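You operate a simulated robot arm through the tools that you are given. There is no shell and no other tool. Be economical: measure what you need, move in short steps, check, and stop when the job is done.

Carry out the task below with a simulated robot arm. There is one attempt and no reset: what you move stays moved.

JOB
Strap the bench's carton once each side of its middle, then switch off.
Fine: the blue-label carton beside the machine; one strap with the stop at 1, one with the stop at 3; leave the strap knob alone.

The check looks at the end state, three seconds after you hand in, the way a careful person would. Anything else that was tipped, shoved, dropped, spilled or broken makes it a failure.

ROBOT AND FRAMES
A 6-joint arm with a two-finger parallel gripper on a trunk, on a base that drives. Base frame: it is fixed to the floor where the robot stands at the start and does not move with it; the origin is under the middle of the robot, x ahead of it, y to its left, z up; the surface under the hand at the start is at about z = 850. Readings come in mm, degrees, newtons and seconds.
Its first joint turns from -166.0 to 166.0 degrees. Places, roughly: stop bar [1200, -100, 900]; strap knob [700, -100, 700]; strap start button [600, -200, 700]; strapping machine switch [900, 0, 700]. Payload 3.43 kg.
The tool frame sits at the grasp point between the pads (the TCP): z along the fingers, y along the line on which they close. The tips reach 34 mm beyond it. The gripper opens to 128 mm. The fingers are 24 mm wide and 12 mm thick; the gripper's body (48 by 130 mm) begins 96 mm behind the TCP.
Orientation is that of the tool frame in the base frame, as a unit quaternion [x, y, z, w]. With the fingers straight down and closing along the base's y, the tool's x points along the base's -x, its y along +y and its z along -z.

CONTROLS
- The arm moves only by the tool nudge_tool. Its argument "deltas" is a list of rows, each an object of numbers (a shift or turn left out is 0, a gripper value left out holds the last): "wx", "wy", "wz": the turn, a rotation vector about the base's x, y, z in units of 60 degrees (1.0 is 60 degrees); "tx", "ty", "tz": the shift along the base's x, y, z in units of 100 mm (1.0 is 100 mm); "hand": the finger opening in mm, from 0 to 128. In form: [{"wx": .., "wy": .., "wz": .., "tx": .., "ty": .., "tz": .., "hand": ..}, ...]. A call has 1 to 10 rows; each row is the pose to reach, as a shift and turn from the pose commanded when the call began. A call with a number of a shift or a turn outside -1 to 1 is refused whole. Each row takes 0.2 s and may step no farther than 50 mm and 8.6 degrees from the row before; otherwise, or with a gripper value out of range, the whole call is refused. Where a pose cannot be reached the arm comes as near as it can. A force on the tool above 80 N (or 10 N above the force at the start of the call, whichever is more), or a blocked arm, ends the call early, and 0.2 s more pass. Each finger travels about 153 mm/s and halts on what it meets, pressing with about 24 N; the grip force reading is that of the motor and also rises with nothing between the fingers. The clock runs only during rows and for 0.2 s after the last one: add rows that repeat a pose to give the fingers time. The reply holds the time, the measured pose of the TCP, the force on the tool along the base axes, the opening and the grip force, in the units named above and with some noise, with the torque about the TCP (base axes, N m) and any sound that the robot's microphone picked up.
- Cameras (640 x 400 px; columns grow to the right, rows downward): "scene" is now at [167, 161.7, 1205.7]; the picture's right is [-0.54, -0.84, 0.00], its down [-0.36, 0.23, -0.90] and it looks along [0.76, -0.49, -0.43] (base axes); focal length 273 px, centre (320, 200). "wrist" rides on the gripper at [76, -11, -160] in the tool frame; the picture's right is [0.15, 0.99, 0.00], its down [-0.88, 0.13, -0.46] and it looks along [-0.45, 0.07, 0.89] (tool axes); focal length 234 px, centre (320, 200). There is no depth. A picture from a camera that has moved, and an enlarged one, comes with that camera's place and axes in the base frame and with its lens. The place of the scene camera against the robot may be out by one fixed shift of up to 18 mm in any direction.
- camera(camera): a new picture of that camera. The clock stands still meanwhile.
- steer(legs): drives the robot by 1 to 6 legs, each [ahead, left, turn to the left] in mm, mm and degrees, along the robot's own axes; the way and the turn of a leg run together, so that a leg with both is an arc; at most 1500 mm and 180 degrees a leg. The arm and the cameras ride along, it lands a little off, and it stops where it bumps. It gives what a move gives.
- aim_head(pan, tilt): turns the head with the scene camera to pan (to the left, within 143 degrees either way) and tilt (down, from -29 to 69), counted from straight ahead of the robot. It gives what a move gives.
- close_up(camera, box): a new picture of the part [left, top, right, bottom] of that camera's present view, enlarged. The clock stands still meanwhile.
- job_done(): hands the job in; it is judged then, once.

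Go step by step. Nothing tells you exact positions but the pictures and the camera data: compare them with the known pose of the tool, close in by small moves and look again before you grip or let go. The budget is 120 turns and 78 pictures, counting those below and the enlarged ones. Unless the task says otherwise, let go and move clear before handing in, and close with one line.

The tools are called as a command line: name --argument value ..., lists and objects as JSON in quotes. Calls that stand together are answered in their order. nudge_tool: Moves the arm, as the interface text tells. Its arguments: {"type":"object","properties":{"deltas":{"type":"array","items":{"type":"object","properties":{"wx":{"type":"number"},"wy":{"type":"number"},"wz":{"type":"number"},"tx":{"type":"number"},"ty":{"type":"number"},"tz":{"type":"number"},"hand":{"type":"number"}}}}},"required":["deltas"]} The other tools are called the same way: steer (legs) drives the base; aim_head (pan, tilt) turns the head that bears the scene camera; camera (camera) takes a picture; close_up (camera, box) takes an enlarged picture of a part of a camera's view; job_done () hands the job in.

At the start:

```text
time_s: 0.0
eef_pos: [688.7, -383.9, 1090.7]
ee_rot: [0.0, 1.0, 0.001, 0.0]
wrist_force: [-0.1, -0.2, -0.2]
torque: [0.01, 0.0, 0.01]
opening: 127.8
gripper_force: 0.0
robot x, y, heading: [-0.2, -1.8, -0.0]
head pan, tilt: [-32.7, 25.7]
```

scene: 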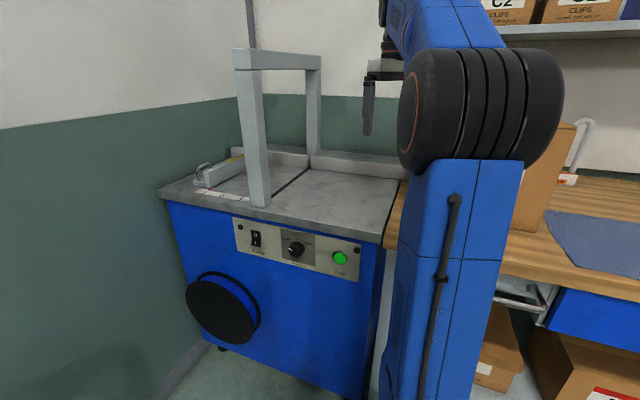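
wrist: 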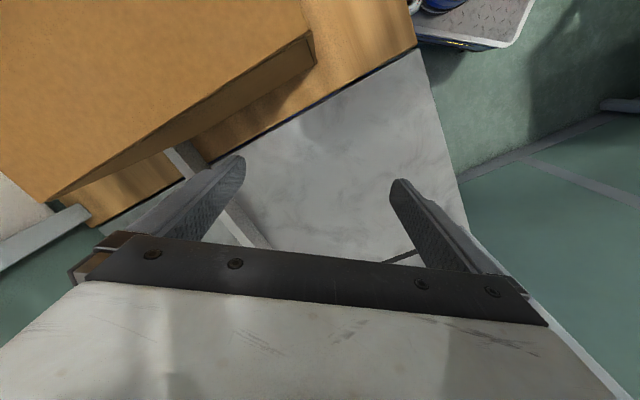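

The strapping machine stands ahead-left with an arch, a stop bar at its left end, and a panel with a switch, knob and green button. The carton is to the right behind the arm, so I'll look around for a better view.

close_up --camera "scene" --box '[150, 130, 420, 300]'

aim_head --pan -65 --tilt 30

camera --camera "scene"

```text
2.35 times, centred on (285, 215) of scene
camera zoom: at [167.0, 161.7, 1205.7], right [-0.54, -0.84, 0.0], down [-0.36, 0.23, -0.9], along [0.76, -0.49, -0.43], focal length 642 px, centre (402, 165)
```

zoom: 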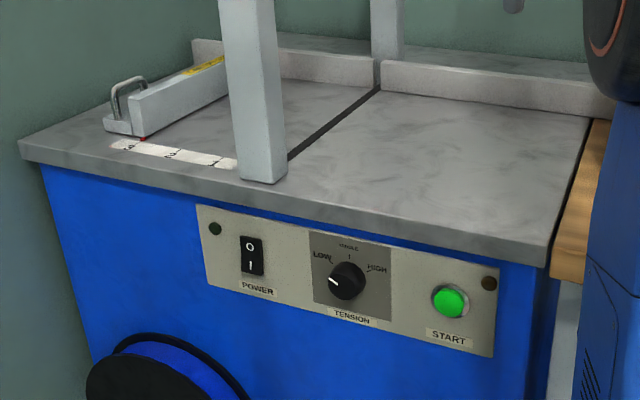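

```text
time_s: 1.0
eef_pos: [687.8, -383.0, 1091.8]
ee_rot: [0.0, 1.0, -0.001, -0.001]
wrist_force: [0.0, 0.0, 0.2]
torque: [0.0, -0.03, 0.0]
opening: 128.2
gripper_force: 0.1
robot x, y, heading: [-0.3, 1.0, 0.1]
head pan, tilt: [-65.0, 30.0]
```

```text
74 pictures are left
camera scene: at [127.9, 129.4, 1198.8], right [-0.91, -0.42, 0.0], down [-0.21, 0.45, -0.87], along [0.37, -0.78, -0.5], focal length 273 px, centre (320, 200)
```

scene: 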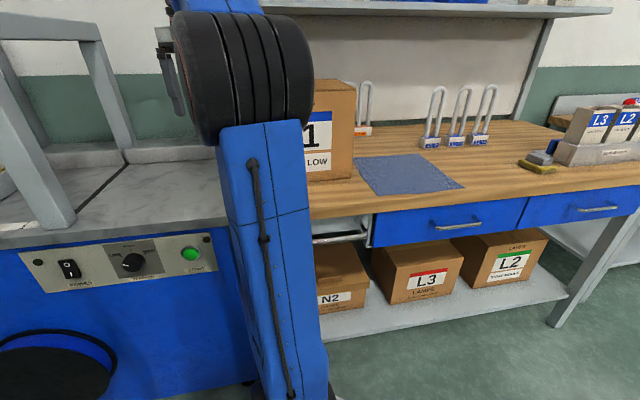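

The machine's front edge appears to run from about (530,-240) to (1115,160), turned about 34°. I'll bring the arm back to the robot's side to free the view of the carton.

nudge_tool --deltas '[{"tx": -0.3, "ty": 0.35, "tz": 0.1}, {"tx": -0.6, "ty": 0.7, "tz": 0.2}, {"tx": -0.9, "ty": 1.0, "tz": 0.3}, {"tx": -1.0, "ty": 1.0, "tz": 0.5}]'

nudge_tool --deltas '[{"tx": -0.2, "ty": 0.4}, {"tx": -0.4, "ty": 0.7}, {"tx": -0.6, "ty": 1.0}]'

nudge_tool --deltas '[{"tx": 0, "ty": 0.4}, {"tx": 0, "ty": 0.8}, {"tx": 0, "ty": 1.0}]'

nudge_tool --deltas '[{"tx": 0, "ty": 0.4}, {"tx": 0, "ty": 0.8}, {"tx": 0, "ty": 1.0}]'

aim_head --pan -58 --tilt 28

camera --camera "scene"

```text
time_s: 2.0
eef_pos: [587.7, -284.5, 1140.6]
ee_rot: [0.001, 1.0, 0.0, 0.0]
wrist_force: [-0.4, 0.4, 0.6]
torque: [0.0, 0.02, -0.03]
opening: 128.1
gripper_force: 0.0
robot x, y, heading: [-0.5, 1.9, -0.1]
head pan, tilt: [-65.0, 30.0]
```

```text
time_s: 2.8
eef_pos: [528.0, -183.3, 1140.0]
ee_rot: [0.001, 1.0, 0.0, -0.001]
wrist_force: [0.8, 0.0, 0.3]
torque: [0.05, 0.06, 0.01]
opening: 128.0
gripper_force: 0.1
robot x, y, heading: [2.3, 2.1, 0.1]
head pan, tilt: [-65.0, 30.0]
```

```text
time_s: 3.6
eef_pos: [527.8, -84.3, 1142.2]
ee_rot: [0.0, 1.0, 0.0, 0.0]
wrist_force: [0.3, 0.5, -0.6]
torque: [0.0, -0.03, 0.0]
opening: 127.9
gripper_force: 0.0
robot x, y, heading: [0.3, -1.1, -0.1]
head pan, tilt: [-65.0, 30.0]
```

```text
time_s: 4.4
eef_pos: [527.8, 16.9, 1141.0]
ee_rot: [0.0, 1.0, 0.0, 0.0]
wrist_force: [0.0, 0.7, -0.7]
torque: [0.01, -0.01, -0.03]
opening: 127.6
gripper_force: 0.0
robot x, y, heading: [-4.3, -2.6, -0.3]
head pan, tilt: [-65.0, 30.0]
```

```text
time_s: 5.1
eef_pos: [526.9, 15.8, 1141.8]
ee_rot: [0.001, 1.0, 0.0, 0.0]
wrist_force: [0.0, -0.4, 0.0]
torque: [0.05, 0.0, 0.01]
opening: 127.9
gripper_force: 0.0
robot x, y, heading: [0.4, 2.3, -0.1]
head pan, tilt: [-58.0, 28.0]
```

```text
73 pictures are left
camera scene: at [137.9, 134.1, 1202.0], right [-0.85, -0.53, 0.0], down [-0.25, 0.4, -0.88], along [0.47, -0.75, -0.47], focal length 273 px, centre (320, 200)
```

scene: 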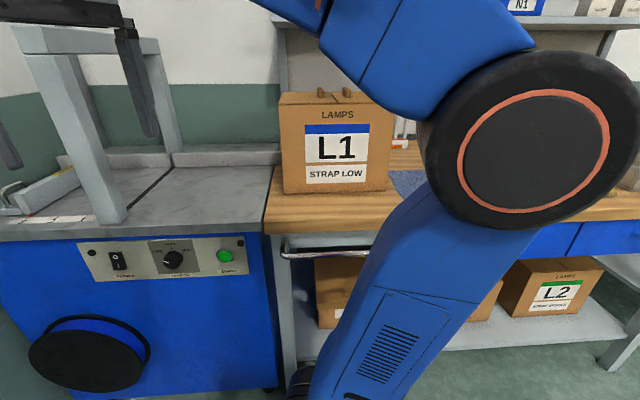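

The blue-label carton L1 stands on the bench right beside the machine, with two small tabs on top. I'll zoom in on the carton and the panel.

close_up --camera "scene" --box '[255, 75, 415, 215]'

close_up --camera "scene" --box '[0, 150, 280, 290]'

```text
2.86 times, centred on (335, 145) of scene
camera zoom: at [137.9, 134.1, 1202.0], right [-0.85, -0.53, 0.0], down [-0.25, 0.4, -0.88], along [0.47, -0.75, -0.47], focal length 780 px, centre (277, 357)
```

zoom: 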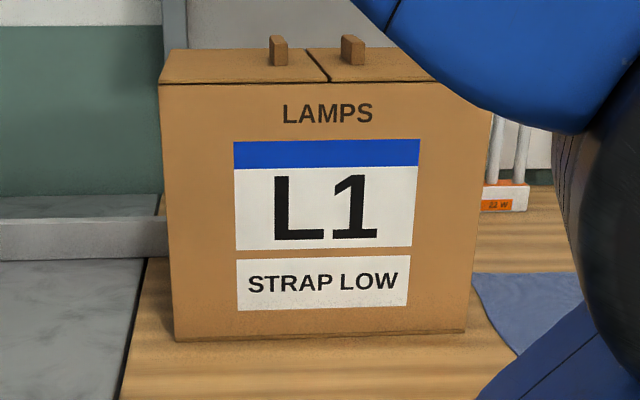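

```text
2.29 times, centred on (140, 220) of scene
camera zoom: at [137.9, 134.1, 1202.0], right [-0.85, -0.53, 0.0], down [-0.25, 0.4, -0.88], along [0.47, -0.75, -0.47], focal length 624 px, centre (731, 154)
```

zoom: 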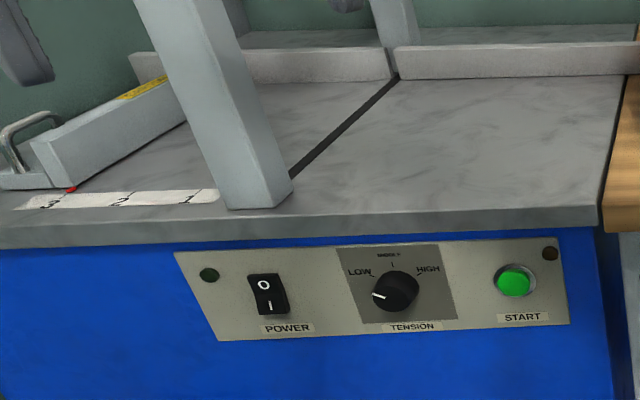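

The power lamp looks dark, so the machine may be off, the stop bar points to 3, and the knob is to be left alone. I estimate the carton at about 300 × 220 × 243 mm. I'll drive a little closer so that everything is in reach, then look again.

steer --legs '[[130, 60, 0]]'

aim_head --pan -40 --tilt 35

camera --camera "scene"

camera --camera "wrist"

```text
time_s: 6.4
eef_pos: [658.8, 76.8, 1141.3]
ee_rot: [-0.001, 1.0, 0.0, 0.001]
wrist_force: [0.0, 0.1, 0.5]
torque: [-0.01, 0.0, 0.02]
opening: 127.9
gripper_force: 0.1
robot x, y, heading: [129.4, 62.8, 0.2]
head pan, tilt: [-58.0, 28.0]
```

```text
time_s: 7.2
eef_pos: [659.3, 75.8, 1141.6]
ee_rot: [0.0, 1.0, 0.0, 0.0]
wrist_force: [-0.5, 0.3, 0.8]
torque: [-0.01, 0.02, 0.0]
opening: 128.1
gripper_force: 0.0
robot x, y, heading: [129.8, 62.6, -0.0]
head pan, tilt: [-40.0, 35.0]
```

```text
70 pictures are left
camera scene: at [288.0, 214.9, 1191.1], right [-0.64, -0.77, 0.0], down [-0.44, 0.37, -0.82], along [0.63, -0.53, -0.57], focal length 273 px, centre (320, 200)
```

scene: 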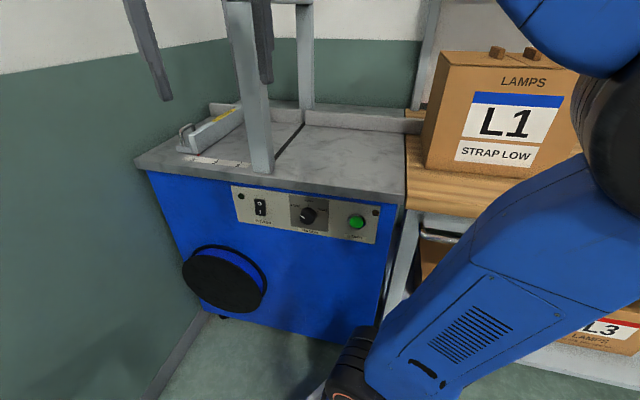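

```text
69 pictures are left
camera wrist: at [583.4, 65.0, 1301.1], right [-0.15, 0.99, 0.0], down [0.88, 0.13, 0.46], along [0.45, 0.07, -0.89], focal length 234 px, centre (320, 200)
```

wrist: 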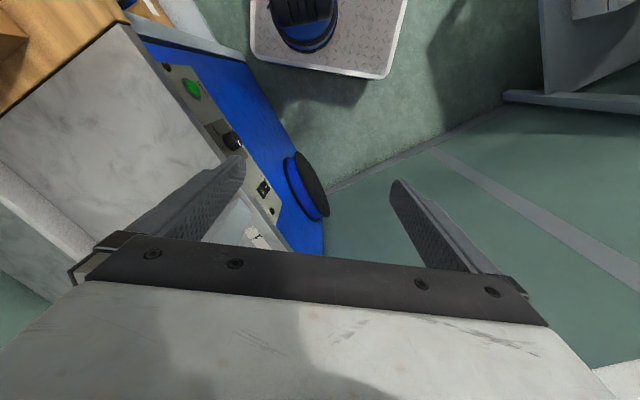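

Now the left side of the carton is visible. I'll zoom in on the carton and fence, and on the stop scale.

close_up --camera "scene" --box '[290, 40, 600, 230]'

close_up --camera "scene" --box '[160, 90, 400, 250]'

```text
2.06 times, centred on (445, 135) of scene
camera zoom: at [288.0, 214.9, 1191.1], right [-0.64, -0.77, 0.0], down [-0.44, 0.37, -0.82], along [0.63, -0.53, -0.57], focal length 564 px, centre (62, 334)
```

zoom: 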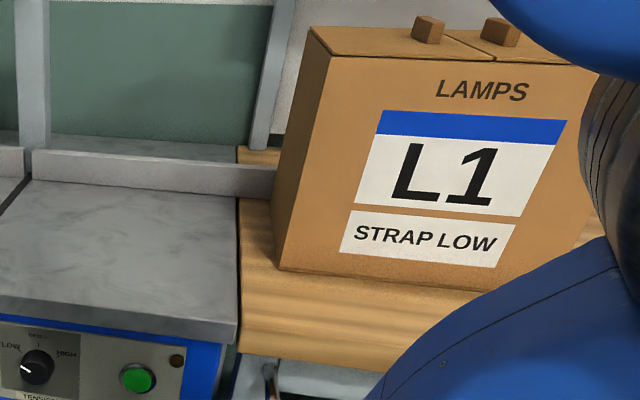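

```text
2.50 times, centred on (280, 170) of scene
camera zoom: at [288.0, 214.9, 1191.1], right [-0.64, -0.77, 0.0], down [-0.44, 0.37, -0.82], along [0.63, -0.53, -0.57], focal length 682 px, centre (420, 275)
```

zoom: 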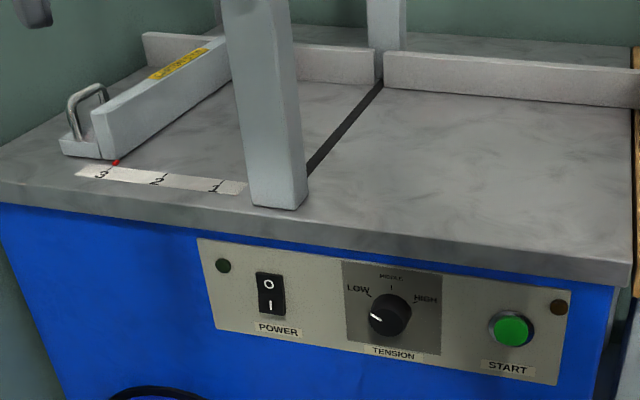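

Using the 3-4-5 fit, the machine's front runs along m=(0.8,0.6) with depth d=(0.6,-0.8). The carton sits against the fence, the slot is at m≈340, and stop ticks 1, 2 and 3 are at about 427, 497 and 570. I'll orient the gripper toward the panel to look at the switch closely.

nudge_tool --deltas '[{"wz": -0.13, "hand": 60}, {"wz": -0.26, "hand": 0}, {"wz": -0.39}, {"wz": -0.52}, {"wz": -0.65}, {"wz": -0.78}, {"wz": -0.8855}]'

nudge_tool --deltas '[{"wx": -0.11, "wy": -0.08, "tz": -0.3}, {"wx": -0.22, "wy": -0.16, "tz": -0.6}, {"wx": -0.33, "wy": -0.24, "tz": -0.9}, {"wx": -0.44, "wy": -0.32, "tz": -1.0}, {"wx": -0.54, "wy": -0.4, "tz": -1.0}, {"wx": -0.64, "wy": -0.48, "tz": -1.0}]'

nudge_tool --deltas '[{"tz": -0.4}, {"tz": -0.8}, {"tz": -1.0}]'

camera --camera "wrist"

```text
time_s: 8.8
eef_pos: [658.7, 75.4, 1141.8]
ee_rot: [0.449, 0.894, 0.0, -0.001]
wrist_force: [0.1, 0.7, 0.0]
torque: [0.0, -0.01, 0.01]
opening: 0.0
gripper_force: 23.9
robot x, y, heading: [133.3, 59.4, -0.1]
head pan, tilt: [-40.0, 35.0]
```

```text
time_s: 10.2
eef_pos: [657.7, 76.1, 1042.0]
ee_rot: [0.409, 0.817, -0.181, 0.365]
wrist_force: [0.7, 0.3, 0.1]
torque: [0.04, 0.0, -0.02]
opening: 0.2
gripper_force: 23.7
robot x, y, heading: [132.6, 58.5, 0.1]
head pan, tilt: [-40.0, 35.0]
```

```text
time_s: 11.0
eef_pos: [658.9, 75.9, 941.2]
ee_rot: [0.409, 0.817, -0.183, 0.363]
wrist_force: [0.2, 0.0, 0.6]
torque: [0.0, -0.01, -0.02]
opening: 0.0
gripper_force: 24.5
robot x, y, heading: [133.4, 60.1, -0.2]
head pan, tilt: [-40.0, 35.0]
```

```text
66 pictures are left
camera wrist: at [548.5, 205.0, 991.5], right [0.73, 0.67, -0.11], down [0.25, -0.12, 0.96], along [0.63, -0.73, -0.26], focal length 234 px, centre (320, 200)
```

wrist: 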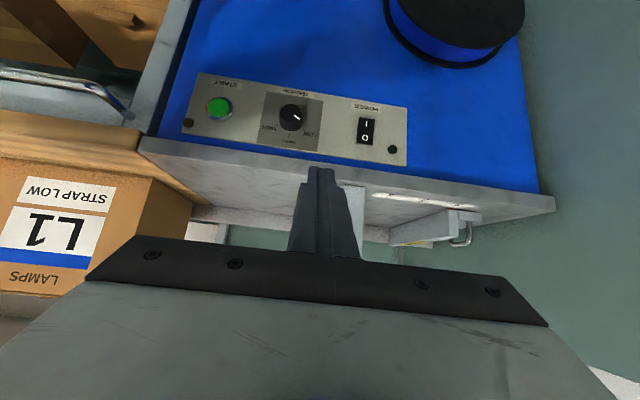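

The panel is clearly seen: the switch (upside down in this view) is near (880,-60,723) and the button near (640,-200,748). I'll move in toward the switch, staying about 80 mm away, and look again.

nudge_tool --deltas '[{"wx": -0.08, "wy": -0.06, "tx": 0.35, "ty": -0.05, "tz": -0.3}, {"wx": -0.16, "wy": -0.12, "tx": 0.65, "ty": -0.1, "tz": -0.65}, {"wx": -0.16, "wy": -0.12, "tx": 0.95, "ty": -0.15, "tz": -1.0}]'

nudge_tool --deltas '[{"tx": 0.2, "ty": -0.05, "tz": -0.4}, {"tx": 0.4, "ty": -0.1, "tz": -0.7}, {"tx": 0.5, "ty": -0.2, "tz": -1.0}]'

camera --camera "wrist"

```text
time_s: 11.8
eef_pos: [754.0, 61.2, 839.5]
ee_rot: [0.387, 0.774, -0.223, 0.448]
wrist_force: [0.7, 0.2, -0.5]
torque: [0.0, -0.04, 0.01]
opening: 0.1
gripper_force: 23.7
robot x, y, heading: [133.2, 58.5, -0.0]
head pan, tilt: [-40.0, 35.0]
```

```text
time_s: 12.6
eef_pos: [806.0, 41.9, 739.6]
ee_rot: [0.388, 0.775, -0.223, 0.446]
wrist_force: [0.1, -1.1, 0.7]
torque: [-0.01, -0.01, -0.01]
opening: 0.0
gripper_force: 24.1
robot x, y, heading: [132.4, 59.6, 0.2]
head pan, tilt: [-40.0, 35.0]
```

```text
65 pictures are left
camera wrist: at [690.6, 175.6, 754.5], right [0.75, 0.65, -0.13], down [0.13, 0.04, 0.99], along [0.65, -0.76, -0.06], focal length 234 px, centre (320, 200)
```

wrist: 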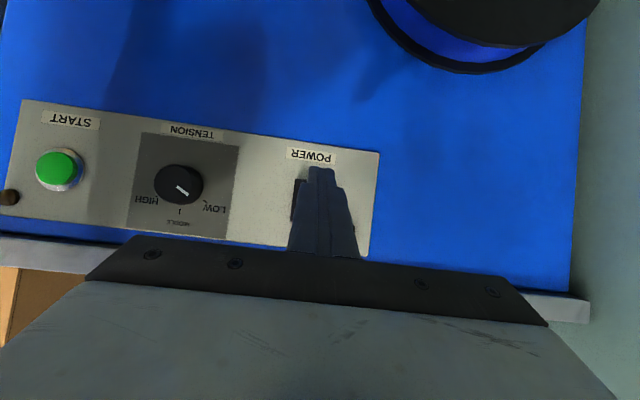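

The wrist triangulation gives the button at (637,-202,744), the knob at (740,-119,742) and the switch at about (857,-42,745), with "I" on its lower half. I'll press the lower half with the fingertip's leading edge, in small steps.

nudge_tool --deltas '[{"tx": -0.07, "ty": -0.05, "tz": -0.03}, {"tx": 0.11, "ty": -0.29, "tz": -0.03}, {"tx": 0.17, "ty": -0.37, "tz": -0.03}]'

close_up --camera "scene" --box '[200, 160, 400, 260]'

camera --camera "wrist"

```text
time_s: 13.4
eef_pos: [820.2, 3.5, 738.6]
ee_rot: [0.388, 0.774, -0.224, 0.447]
wrist_force: [0.2, 0.2, 0.4]
torque: [-0.03, 0.03, 0.01]
opening: 0.0
gripper_force: 24.1
robot x, y, heading: [132.7, 59.5, -0.2]
head pan, tilt: [-40.0, 35.0]
```

```text
3.20 times, centred on (300, 210) of scene
camera zoom: at [288.0, 215.0, 1191.0], right [-0.64, -0.77, 0.0], down [-0.44, 0.37, -0.82], along [0.63, -0.53, -0.57], focal length 874 px, centre (384, 168)
```

zoom: 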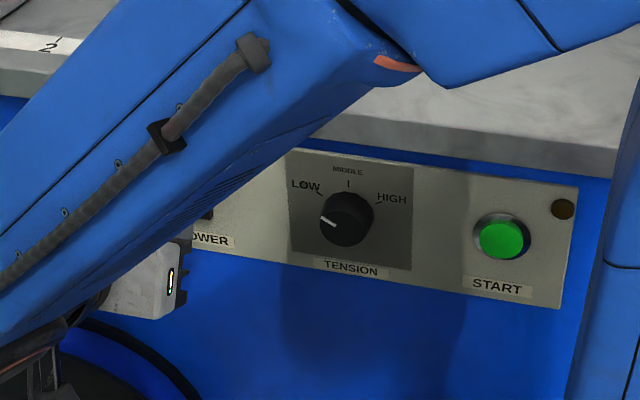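

```text
63 pictures are left
camera wrist: at [706.9, 137.9, 752.8], right [0.75, 0.65, -0.13], down [0.13, 0.04, 0.99], along [0.65, -0.76, -0.05], focal length 234 px, centre (320, 200)
```

wrist: 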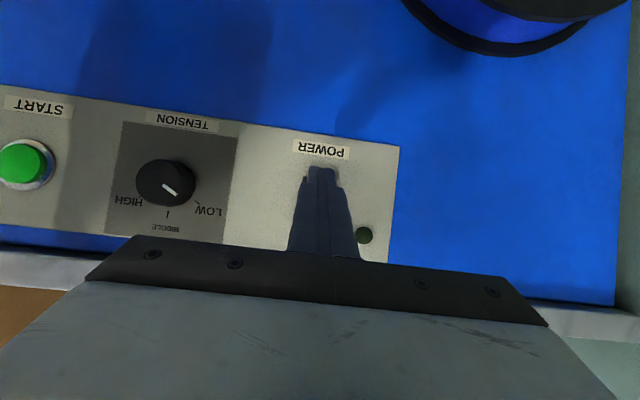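

The fingertip is aligned under the POWER label and the lamp is dark, so power is off. I'll press forward in small steps.

nudge_tool --deltas '[{"tx": 0.024, "ty": -0.032}, {"tx": 0.048, "ty": -0.064}, {"tx": 0.072, "ty": -0.096}, {"tx": 0.09, "ty": -0.12}, {"tx": 0.108, "ty": -0.144}]'

camera --camera "wrist"

```text
time_s: 14.6
eef_pos: [831.0, -10.7, 738.4]
ee_rot: [0.388, 0.774, -0.224, 0.447]
wrist_force: [-0.6, -0.4, -0.7]
torque: [-0.03, 0.0, -0.01]
opening: 0.2
gripper_force: 23.9
robot x, y, heading: [130.8, 60.8, -0.1]
head pan, tilt: [-40.0, 35.0]
```

```text
62 pictures are left
camera wrist: at [717.6, 124.0, 752.8], right [0.75, 0.65, -0.13], down [0.13, 0.04, 0.99], along [0.65, -0.76, -0.05], focal length 234 px, centre (320, 200)
```

wrist: 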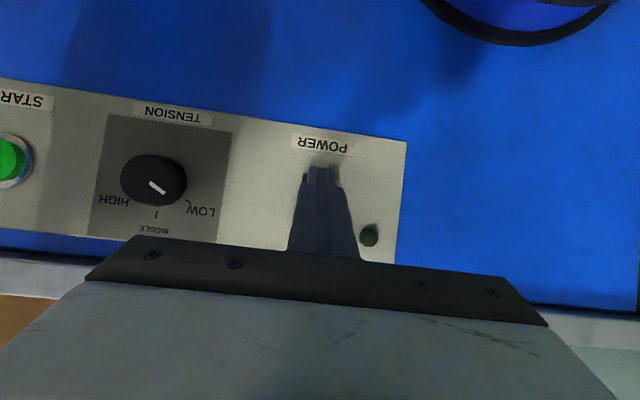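

No contact yet, so I continue.

nudge_tool --deltas '[{"tx": 0.018, "ty": -0.024}, {"tx": 0.036, "ty": -0.048}, {"tx": 0.054, "ty": -0.072}, {"tx": 0.072, "ty": -0.096}]'

close_up --camera "wrist" --box '[250, 110, 420, 270]'

```text
time_s: 15.5
eef_pos: [834.7, -14.6, 736.6]
ee_rot: [0.387, 0.776, -0.222, 0.446]
wrist_force: [-17.7, 19.1, 5.1]
torque: [0.09, -0.11, -0.16]
opening: 0.0
gripper_force: 23.6
robot x, y, heading: [126.2, 60.6, -0.2]
head pan, tilt: [-40.0, 35.0]
heard: click
stopped in row 4: the force on the tool passed its limit at 89 N (the readings are from after the stop); the commanded pose is now the measured one
```

```text
2.50 times, centred on (335, 190) of wrist
camera zoom: at [720.1, 120.1, 752.6], right [0.75, 0.65, -0.13], down [0.13, 0.04, 0.99], along [0.65, -0.76, -0.06], focal length 585 px, centre (282, 225)
```

zoom: 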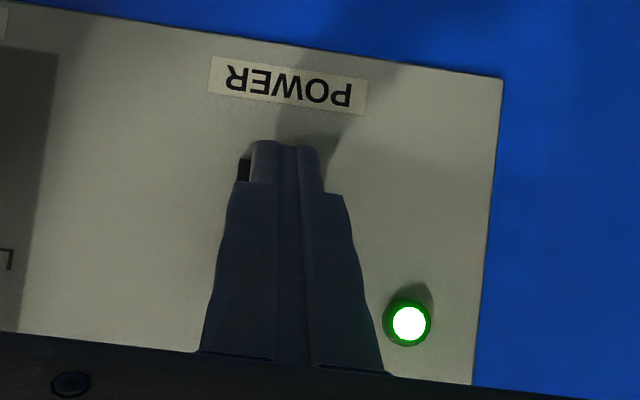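

The switch clicked and the lamp is lit. Next I back off, rise, point the tool down again and go look at the stop bar handle.

nudge_tool --deltas '[{"tx": -0.24, "ty": 0.32}, {"tx": -0.48, "ty": 0.64}, {"tx": -0.48, "ty": 0.9, "tz": 0.3}, {"tx": -0.4, "ty": 1.0, "tz": 0.7}, {"tx": -0.3, "ty": 1.0, "tz": 1.0}]'

nudge_tool --deltas '[{"tz": 0.3, "wx": 0.1, "wy": 0.075}, {"tz": 0.6, "wx": 0.2, "wy": 0.15}, {"tz": 0.9, "wx": 0.3, "wy": 0.225}, {"tz": 1.0, "wx": 0.4, "wy": 0.3, "tx": 0.2}, {"tz": 1.0, "wx": 0.5, "wy": 0.375, "tx": 0.4}, {"tz": 1.0, "wx": 0.6, "wy": 0.45, "tx": 0.6}, {"tz": 1.0, "wx": 0.7, "wy": 0.525, "tx": 0.8}, {"tz": 1.0, "wx": 0.8, "wy": 0.6, "tx": 1.0}]'

nudge_tool --deltas '[{"tz": 0.4, "tx": 0.2}, {"tz": 0.8, "tx": 0.4}, {"tz": 1.0, "tx": 0.8}]'

camera --camera "wrist"

```text
time_s: 16.7
eef_pos: [804.5, 86.9, 836.5]
ee_rot: [0.388, 0.775, -0.224, 0.446]
wrist_force: [0.2, 0.6, -0.3]
torque: [0.0, 0.03, -0.01]
opening: 0.0
gripper_force: 24.1
robot x, y, heading: [129.3, 59.9, 0.1]
head pan, tilt: [-40.0, 35.0]
```

```text
time_s: 18.5
eef_pos: [904.5, 85.9, 937.3]
ee_rot: [0.446, 0.895, 0.002, -0.002]
wrist_force: [-0.2, -0.4, 0.2]
torque: [0.02, -0.04, 0.04]
opening: 0.1
gripper_force: 24.0
robot x, y, heading: [131.5, 62.1, 0.0]
head pan, tilt: [-40.0, 35.0]
```

```text
time_s: 19.3
eef_pos: [984.4, 84.5, 1037.7]
ee_rot: [0.447, 0.894, 0.002, -0.001]
wrist_force: [-0.5, 0.2, 1.0]
torque: [0.0, -0.05, 0.01]
opening: 0.0
gripper_force: 24.4
robot x, y, heading: [127.6, 61.8, 0.1]
head pan, tilt: [-40.0, 35.0]
```

```text
60 pictures are left
camera wrist: at [930.0, 138.2, 1198.4], right [0.7, 0.71, 0.0], down [0.63, -0.63, 0.45], along [0.32, -0.32, -0.89], focal length 234 px, centre (320, 200)
```

wrist: 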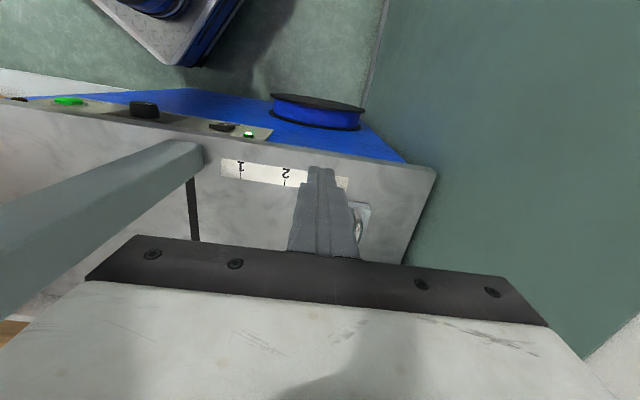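

The stop handle is hidden behind the closed fingers, so I open them to look through.

nudge_tool --deltas '[{"hand": 128}, {"hand": 128}, {"hand": 128}]'

close_up --camera "wrist" --box '[180, 130, 460, 280]'

close_up --camera "scene" --box '[140, 70, 320, 220]'

```text
time_s: 20.1
eef_pos: [985.4, 85.1, 1037.2]
ee_rot: [0.448, 0.894, 0.001, -0.001]
wrist_force: [0.3, -0.4, -0.6]
torque: [0.04, 0.01, -0.01]
opening: 128.1
gripper_force: 0.1
robot x, y, heading: [125.6, 62.1, 0.2]
head pan, tilt: [-40.0, 35.0]
```

```text
2.29 times, centred on (320, 205) of wrist
camera zoom: at [930.5, 138.7, 1197.4], right [0.7, 0.71, 0.0], down [0.63, -0.63, 0.45], along [0.32, -0.32, -0.89], focal length 535 px, centre (320, 189)
```

zoom: 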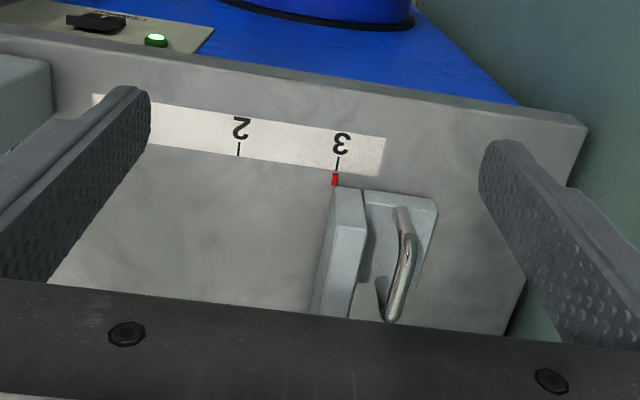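

```text
2.67 times, centred on (230, 145) of scene
camera zoom: at [287.1, 216.0, 1191.0], right [-0.64, -0.77, 0.0], down [-0.44, 0.37, -0.82], along [0.63, -0.53, -0.57], focal length 728 px, centre (560, 347)
```

zoom: 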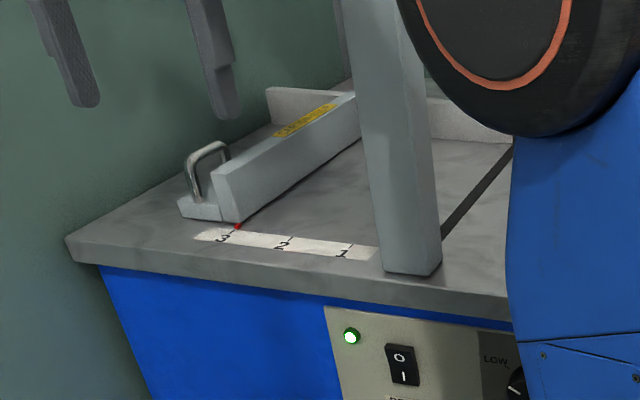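

The stop pointer is at 3, and the handle is a loop along d at about m=619, d=100, z≈915. It is just out of comfortable reach, so I pull the arm back and drive about 85 mm to the left along the machine.

nudge_tool --deltas '[{"tx": -0.35, "ty": -0.25}, {"tx": -0.7, "ty": -0.5}]'

steer --legs '[[70, 50, 0]]'

nudge_tool --deltas '[{"tx": 0.3, "ty": -0.1, "hand": 60}, {"tx": 0.5, "ty": -0.3, "tz": -0.2}, {"tx": 0.7, "ty": -0.45, "tz": -0.4}]'

camera --camera "wrist"

```text
time_s: 20.7
eef_pos: [916.0, 35.3, 1036.6]
ee_rot: [0.447, 0.894, 0.001, -0.002]
wrist_force: [0.5, -0.8, 0.4]
torque: [-0.01, 0.07, 0.04]
opening: 128.0
gripper_force: 0.0
robot x, y, heading: [128.9, 58.7, 0.1]
head pan, tilt: [-40.0, 35.0]
```

```text
time_s: 21.8
eef_pos: [984.9, 85.9, 1037.3]
ee_rot: [0.447, 0.895, 0.002, -0.001]
wrist_force: [0.1, 0.2, 0.4]
torque: [0.01, 0.0, 0.01]
opening: 127.8
gripper_force: 0.0
robot x, y, heading: [199.4, 110.8, -0.0]
head pan, tilt: [-40.0, 35.0]
```

```text
time_s: 22.6
eef_pos: [1056.3, 41.3, 998.4]
ee_rot: [0.447, 0.895, 0.001, -0.001]
wrist_force: [0.1, -0.2, 0.4]
torque: [0.0, -0.06, -0.01]
opening: 60.2
gripper_force: 0.0
robot x, y, heading: [202.1, 112.6, 0.3]
head pan, tilt: [-40.0, 35.0]
```

```text
57 pictures are left
camera wrist: at [1000.9, 94.2, 1158.0], right [0.7, 0.71, 0.0], down [0.63, -0.63, 0.45], along [0.32, -0.32, -0.89], focal length 234 px, centre (320, 200)
```

wrist: 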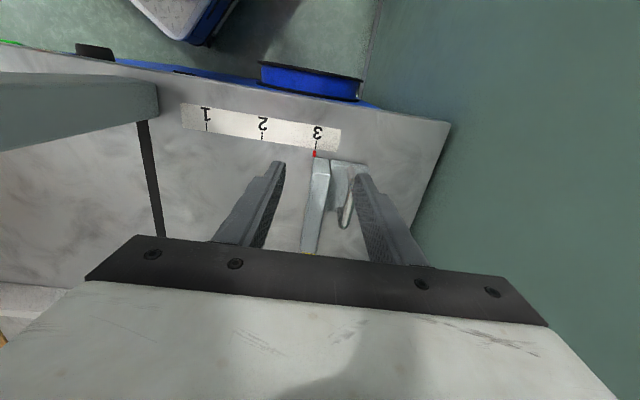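

The handle's crossbar comes out at about (1118,25,915). I move above it with a narrow opening and look again.

nudge_tool --deltas '[{"tx": 0.3, "ty": -0.08, "hand": 20}, {"tx": 0.62, "ty": -0.16, "hand": 20}, {"tx": 0.62, "ty": -0.16, "tz": -0.33, "hand": 20}]'

close_up --camera "wrist" --box '[220, 100, 420, 260]'

close_up --camera "scene" --box '[100, 40, 320, 220]'

```text
time_s: 23.4
eef_pos: [1117.4, 25.3, 964.2]
ee_rot: [0.446, 0.895, 0.001, -0.001]
wrist_force: [-0.4, -0.9, -0.2]
torque: [0.0, -0.02, 0.01]
opening: 20.0
gripper_force: 0.0
robot x, y, heading: [199.2, 114.3, -0.1]
head pan, tilt: [-40.0, 35.0]
```

```text
2.50 times, centred on (320, 180) of wrist
camera zoom: at [1063.9, 77.7, 1124.7], right [0.7, 0.71, 0.0], down [0.63, -0.63, 0.45], along [0.32, -0.32, -0.89], focal length 585 px, centre (320, 250)
```

zoom: 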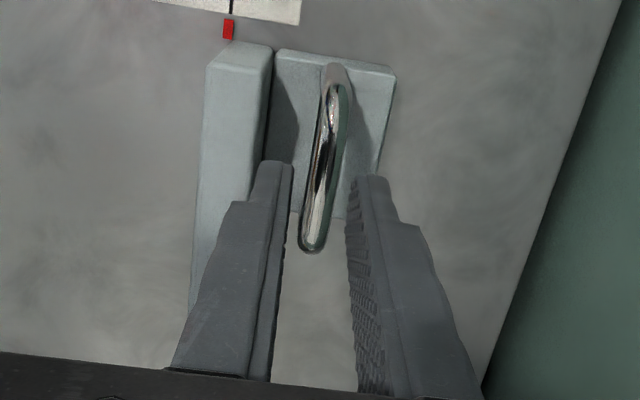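

```text
2.22 times, centred on (210, 130) of scene
camera zoom: at [357.4, 266.1, 1191.0], right [-0.64, -0.77, 0.0], down [-0.44, 0.37, -0.82], along [0.63, -0.53, -0.57], focal length 607 px, centre (564, 356)
```

zoom: 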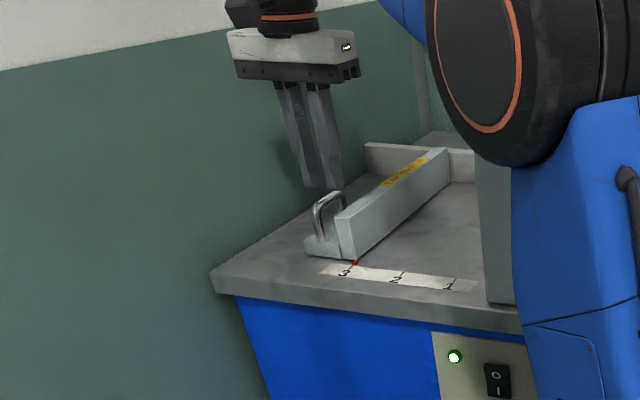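

The handle sits centred between the fingers. I descend and watch the force.

nudge_tool --deltas '[{"tz": -0.15}, {"tz": -0.3}, {"tz": -0.42}, {"tz": -0.52}]'

close_up --camera "wrist" --box '[220, 100, 420, 260]'

```text
time_s: 24.4
eef_pos: [1117.7, 24.0, 912.7]
ee_rot: [0.447, 0.894, 0.002, -0.002]
wrist_force: [-0.2, -0.2, 0.0]
torque: [-0.03, 0.0, 0.02]
opening: 20.0
gripper_force: 0.1
robot x, y, heading: [199.0, 111.0, 0.3]
head pan, tilt: [-40.0, 35.0]
```

```text
2.50 times, centred on (320, 180) of wrist
camera zoom: at [1063.9, 77.6, 1072.7], right [0.7, 0.71, 0.0], down [0.63, -0.63, 0.45], along [0.32, -0.32, -0.89], focal length 585 px, centre (320, 250)
```

zoom: 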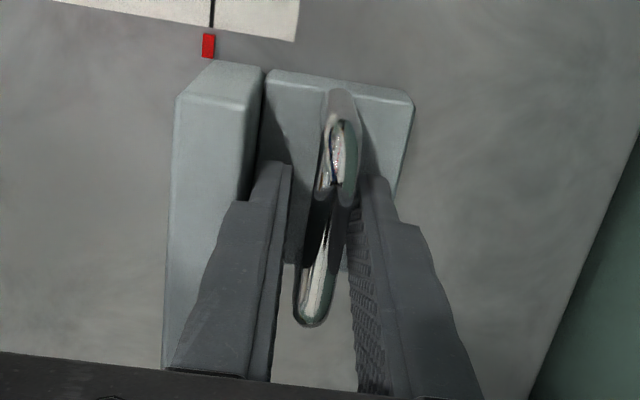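

The fingers straddle the handle. I close and slide the stop toward 1 (140 mm along -m), in two parts.

nudge_tool --deltas '[{"hand": 0}, {"hand": 0}, {"hand": 0}]'

nudge_tool --deltas '[{"tx": -0.08, "ty": -0.06}, {"tx": -0.24, "ty": -0.18}, {"tx": -0.4, "ty": -0.3}, {"tx": -0.56, "ty": -0.42}, {"tx": -0.72, "ty": -0.54}, {"tx": -0.88, "ty": -0.66}]'

camera --camera "wrist"

```text
time_s: 25.2
eef_pos: [1117.1, 25.8, 911.9]
ee_rot: [0.448, 0.894, 0.002, -0.001]
wrist_force: [7.9, 3.9, 0.5]
torque: [-0.28, -0.15, -1.15]
opening: 11.8
gripper_force: 44.9
robot x, y, heading: [201.8, 112.5, 0.1]
head pan, tilt: [-40.0, 35.0]
```

```text
time_s: 26.6
eef_pos: [1046.7, -22.2, 909.0]
ee_rot: [0.438, 0.899, -0.003, -0.004]
wrist_force: [8.1, -4.2, -32.2]
torque: [0.11, 0.19, -1.09]
opening: 12.2
gripper_force: 45.3
robot x, y, heading: [217.4, 110.6, 1.1]
head pan, tilt: [-40.0, 35.0]
```

```text
53 pictures are left
camera wrist: at [993.5, 31.7, 1069.2], right [0.69, 0.73, -0.01], down [0.65, -0.61, 0.45], along [0.32, -0.32, -0.89], focal length 234 px, centre (320, 200)
```

wrist: 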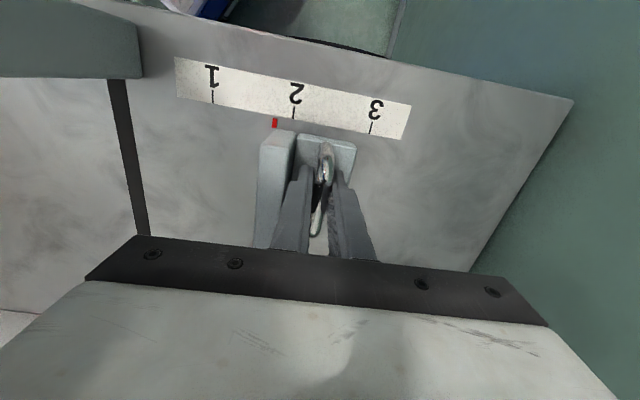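

The stop slides but drags, and the pointer is now just past 2. I continue toward 1 gradually.

nudge_tool --deltas '[{"tx": -0.08, "ty": -0.06}, {"tx": -0.16, "ty": -0.12}, {"tx": -0.24, "ty": -0.18}, {"tx": -0.24, "ty": -0.18}]'

close_up --camera "wrist" --box '[160, 40, 420, 200]'

```text
time_s: 27.8
eef_pos: [1039.1, -22.8, 907.6]
ee_rot: [0.427, 0.904, -0.002, -0.004]
wrist_force: [13.5, -13.3, -26.7]
torque: [-0.33, -0.17, -1.09]
opening: 12.5
gripper_force: 45.0
robot x, y, heading: [229.0, 112.2, 2.0]
head pan, tilt: [-40.0, 35.0]
stopped in row 4: the arm was blocked; the commanded pose is now the measured one
```

```text
2.46 times, centred on (290, 120) of wrist
camera zoom: at [985.0, 28.8, 1068.2], right [0.67, 0.74, -0.01], down [0.66, -0.6, 0.45], along [0.33, -0.31, -0.89], focal length 576 px, centre (394, 397)
```

zoom: 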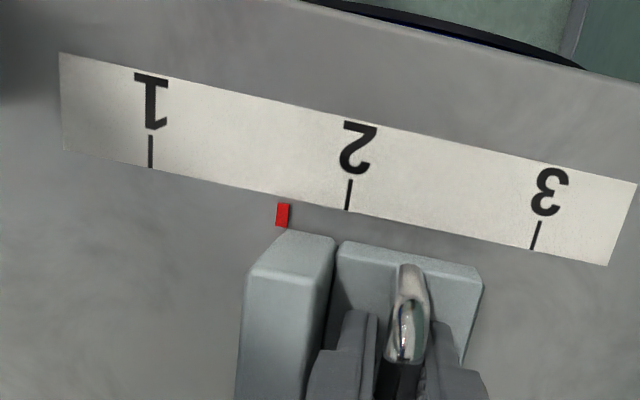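

The tool force along the slide is small while the base got pushed, so an arm link is probably touching the arch. I'll look before doing anything else.

camera --camera "scene"

```text
51 pictures are left
camera scene: at [379.4, 277.4, 1190.2], right [-0.61, -0.79, 0.0], down [-0.45, 0.35, -0.82], along [0.64, -0.51, -0.57], focal length 273 px, centre (320, 200)
```

scene: 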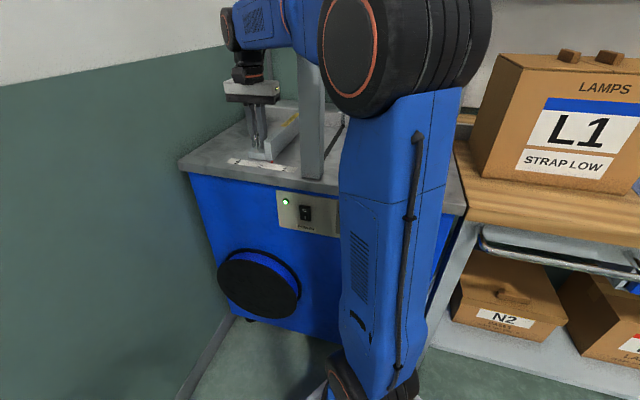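

The forearm is running against the arch post. I'll release the handle, lift and back off, then drive farther left so the arm comes straight in from the front.

nudge_tool --deltas '[{"tx": 0.08, "ty": 0.06}, {"tx": 0.08, "ty": 0.06, "hand": 24}, {"tx": 0.08, "ty": 0.06, "hand": 24}]'

close_up --camera "wrist" --box '[160, 60, 420, 260]'

```text
time_s: 28.6
eef_pos: [1043.0, -22.9, 912.3]
ee_rot: [0.429, 0.903, 0.0, -0.001]
wrist_force: [-1.4, -0.3, 0.3]
torque: [0.0, 0.02, 0.01]
opening: 24.2
gripper_force: 0.0
robot x, y, heading: [222.5, 116.6, 2.0]
head pan, tilt: [-40.0, 35.0]
```

```text
2.00 times, centred on (290, 160) of wrist
camera zoom: at [987.8, 30.4, 1072.2], right [0.68, 0.74, 0.0], down [0.66, -0.6, 0.45], along [0.33, -0.31, -0.89], focal length 468 px, centre (380, 280)
```

zoom: 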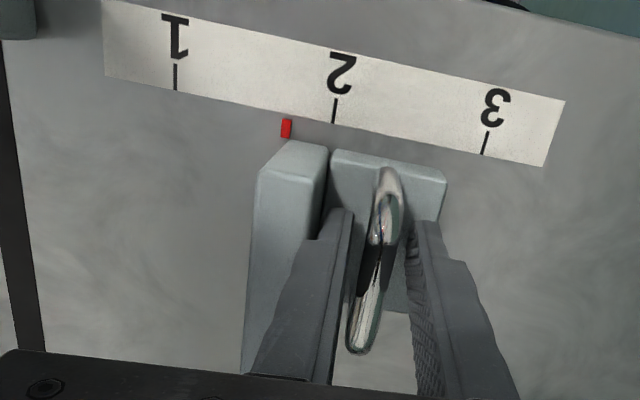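

Now I lift off and retract the arm to the right-front, so the gripper won't meet the wall when I drive.

nudge_tool --deltas '[{"tz": 0.4}, {"tz": 0.8}, {"tz": 0.8, "tx": -0.3, "ty": 0.4}, {"tz": 0.8, "tx": -0.6, "ty": 0.8}, {"tz": 0.8, "tx": -0.75, "ty": 1.0}]'

nudge_tool --deltas '[{"tx": -0.4, "ty": 0.0}, {"tx": -0.7, "ty": -0.1}, {"tx": -1.0, "ty": -0.3}, {"tx": -1.0, "ty": -0.7}]'

nudge_tool --deltas '[{"tx": -0.4, "ty": -0.1}, {"tx": -0.7, "ty": -0.3}, {"tx": -1.0, "ty": -0.5}]'

camera --camera "scene"

```text
time_s: 29.8
eef_pos: [967.8, 77.5, 990.7]
ee_rot: [0.43, 0.903, 0.0, -0.004]
wrist_force: [0.0, 0.0, 0.2]
torque: [-0.02, 0.01, -0.02]
opening: 24.2
gripper_force: 0.1
robot x, y, heading: [225.1, 115.6, 1.9]
head pan, tilt: [-40.0, 35.0]
```

```text
time_s: 30.8
eef_pos: [868.8, 7.4, 991.9]
ee_rot: [0.429, 0.903, 0.001, -0.004]
wrist_force: [0.4, 0.3, 0.1]
torque: [-0.03, 0.0, 0.01]
opening: 23.7
gripper_force: 0.0
robot x, y, heading: [223.8, 111.5, 2.2]
head pan, tilt: [-40.0, 35.0]
```

```text
time_s: 31.6
eef_pos: [769.3, -41.8, 991.0]
ee_rot: [0.43, 0.903, 0.001, -0.003]
wrist_force: [-0.2, 0.1, -0.4]
torque: [0.02, 0.04, 0.02]
opening: 24.1
gripper_force: 0.0
robot x, y, heading: [226.1, 113.5, 1.9]
head pan, tilt: [-40.0, 35.0]
```

```text
49 pictures are left
camera scene: at [376.7, 272.5, 1191.0], right [-0.62, -0.79, 0.0], down [-0.45, 0.35, -0.82], along [0.65, -0.5, -0.57], focal length 273 px, centre (320, 200)
```

scene: 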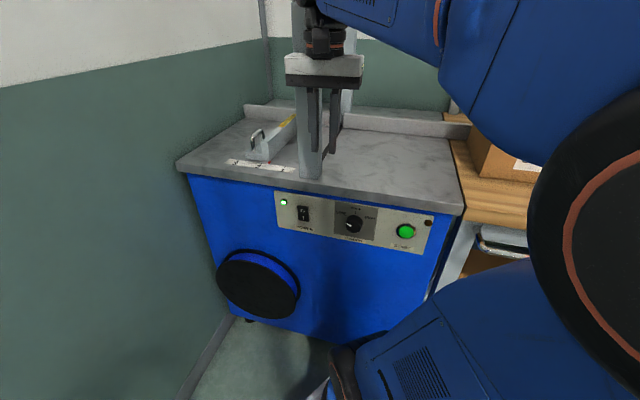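

Everything is clear, so I drive about 270 mm left along the machine and square the heading.

steer --legs '[[221, 154, -2]]'

camera --camera "wrist"

```text
time_s: 33.5
eef_pos: [965.5, 83.5, 990.3]
ee_rot: [0.451, 0.893, 0.001, -0.004]
wrist_force: [-0.7, -0.6, -0.6]
torque: [0.01, 0.01, -0.01]
opening: 23.9
gripper_force: 0.1
robot x, y, heading: [433.8, 265.7, -0.7]
head pan, tilt: [-40.0, 35.0]
stopped in leg 1: the robot was blocked; the commanded pose is now the measured one
```

```text
48 pictures are left
camera wrist: at [913.0, 137.9, 1150.9], right [0.71, 0.71, 0.0], down [0.63, -0.63, 0.45], along [0.32, -0.32, -0.89], focal length 234 px, centre (320, 200)
```

wrist: 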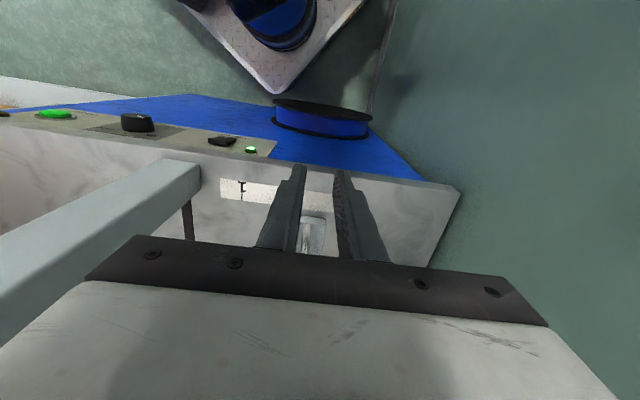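

The base bumped something on its last centimetres; it's where I wanted, so I back off slightly, then go back over the handle at about (1043,-23).

steer --legs '[[-12, 16, 0]]'

nudge_tool --deltas '[{"tx": 0.25, "ty": -0.35}, {"tx": 0.5, "ty": -0.7}, {"tx": 0.75, "ty": -1.0}]'

close_up --camera "wrist" --box '[160, 60, 420, 260]'

camera --camera "scene"

```text
time_s: 34.3
eef_pos: [954.3, 100.0, 990.5]
ee_rot: [0.45, 0.893, 0.001, -0.003]
wrist_force: [0.4, -0.2, 0.7]
torque: [0.03, 0.0, 0.01]
opening: 24.3
gripper_force: 0.1
robot x, y, heading: [418.3, 278.9, -0.6]
head pan, tilt: [-40.0, 35.0]
```

```text
time_s: 35.1
eef_pos: [1028.6, 0.0, 991.1]
ee_rot: [0.45, 0.893, 0.001, -0.004]
wrist_force: [-0.9, -1.0, 0.5]
torque: [-0.05, -0.1, -0.02]
opening: 24.2
gripper_force: 0.1
robot x, y, heading: [414.4, 281.0, -0.4]
head pan, tilt: [-40.0, 35.0]
```

```text
2.00 times, centred on (290, 160) of wrist
camera zoom: at [975.8, 53.4, 1151.1], right [0.71, 0.71, 0.0], down [0.63, -0.63, 0.45], along [0.32, -0.32, -0.89], focal length 468 px, centre (380, 280)
```

zoom: 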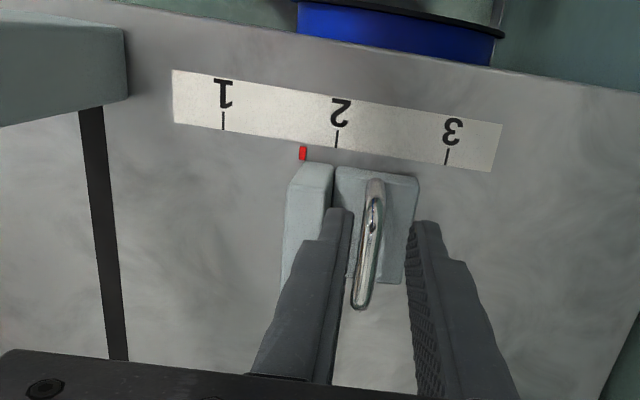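

```text
46 pictures are left
camera scene: at [575.6, 433.3, 1191.0], right [-0.65, -0.76, 0.0], down [-0.44, 0.37, -0.82], along [0.62, -0.53, -0.57], focal length 273 px, centre (320, 200)
```

scene: 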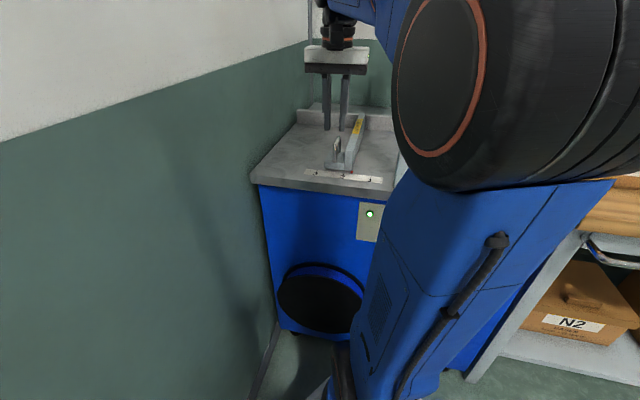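

I shift onto the handle, narrow to 18 mm and descend.

nudge_tool --deltas '[{"tx": 0.07, "ty": -0.14, "hand": 18}, {"tx": 0.13, "ty": -0.27}, {"tx": 0.13, "ty": -0.27, "tz": -0.3}]'

close_up --camera "wrist" --box '[220, 100, 420, 260]'

```text
time_s: 35.9
eef_pos: [1041.7, -26.5, 960.0]
ee_rot: [0.45, 0.893, 0.001, -0.005]
wrist_force: [0.2, 0.8, 0.4]
torque: [0.01, -0.02, 0.01]
opening: 17.8
gripper_force: 0.1
robot x, y, heading: [413.7, 277.7, -0.9]
head pan, tilt: [-40.0, 35.0]
```

```text
2.50 times, centred on (320, 180) of wrist
camera zoom: at [989.4, 26.8, 1121.0], right [0.71, 0.71, 0.0], down [0.63, -0.63, 0.45], along [0.32, -0.32, -0.89], focal length 585 px, centre (320, 250)
```

zoom: 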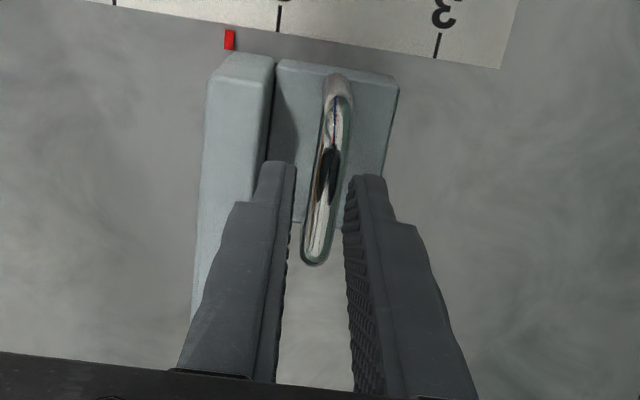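

It is centred. I descend, grip, and slide about 45 mm to the right.

nudge_tool --deltas '[{"tz": -0.2}, {"tz": -0.38}, {"tz": -0.48}, {"tz": -0.48, "hand": 0}, {"tz": -0.48, "hand": 0}]'

nudge_tool --deltas '[{"tx": -0.08, "ty": -0.06}, {"tx": -0.16, "ty": -0.12}, {"tx": -0.24, "ty": -0.18}, {"tx": -0.32, "ty": -0.24}, {"tx": -0.36, "ty": -0.27}]'

close_up --camera "wrist" --box '[200, 40, 400, 200]'

```text
time_s: 37.1
eef_pos: [1041.6, -27.2, 911.9]
ee_rot: [0.45, 0.893, 0.001, -0.003]
wrist_force: [4.0, -2.2, 16.8]
torque: [-0.31, -0.17, -0.69]
opening: 11.8
gripper_force: 45.4
robot x, y, heading: [419.8, 280.2, -0.7]
head pan, tilt: [-40.0, 35.0]
```

```text
time_s: 38.3
eef_pos: [1003.4, -52.9, 912.5]
ee_rot: [0.45, 0.893, 0.001, -0.004]
wrist_force: [-15.2, 2.6, 6.0]
torque: [-0.58, -0.46, -0.72]
opening: 11.4
gripper_force: 44.9
robot x, y, heading: [417.6, 275.8, -0.7]
head pan, tilt: [-40.0, 35.0]
```

```text
2.50 times, centred on (300, 120) of wrist
camera zoom: at [952.2, 0.1, 1073.4], right [0.71, 0.71, 0.0], down [0.63, -0.63, 0.45], along [0.32, -0.32, -0.89], focal length 585 px, centre (370, 400)
```

zoom: 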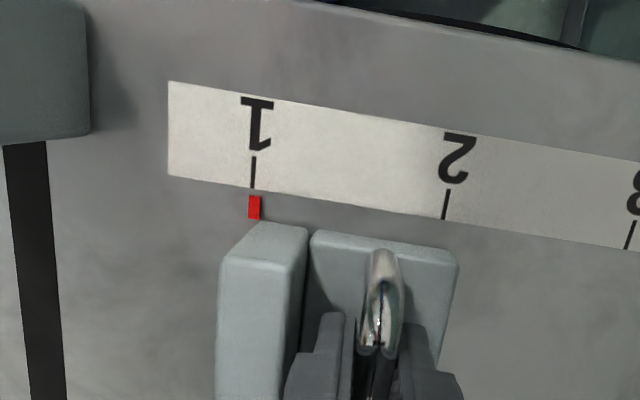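

The pointer is about 1 mm short of the tick for 1. I nudge it and release.

nudge_tool --deltas '[{"tx": -0.012, "ty": -0.009}, {"tx": -0.012, "ty": -0.009}, {"tx": -0.012, "ty": -0.009, "hand": 18}, {"tx": -0.012, "ty": -0.009, "hand": 18}]'

close_up --camera "wrist" --box '[200, 40, 400, 200]'

```text
time_s: 39.3
eef_pos: [1005.0, -53.5, 912.6]
ee_rot: [0.45, 0.893, 0.001, -0.004]
wrist_force: [0.2, -0.6, 0.2]
torque: [-0.05, 0.04, 0.0]
opening: 18.0
gripper_force: 0.1
robot x, y, heading: [417.4, 283.0, -0.5]
head pan, tilt: [-40.0, 35.0]
```

```text
2.50 times, centred on (300, 120) of wrist
camera zoom: at [952.3, -1.0, 1073.2], right [0.71, 0.71, 0.0], down [0.63, -0.63, 0.45], along [0.32, -0.32, -0.89], focal length 585 px, centre (370, 400)
```

zoom: 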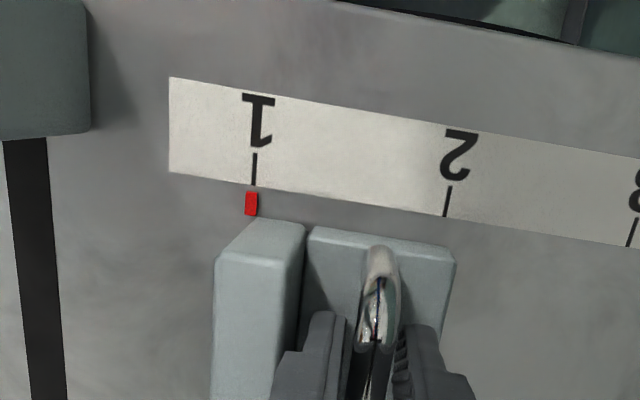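

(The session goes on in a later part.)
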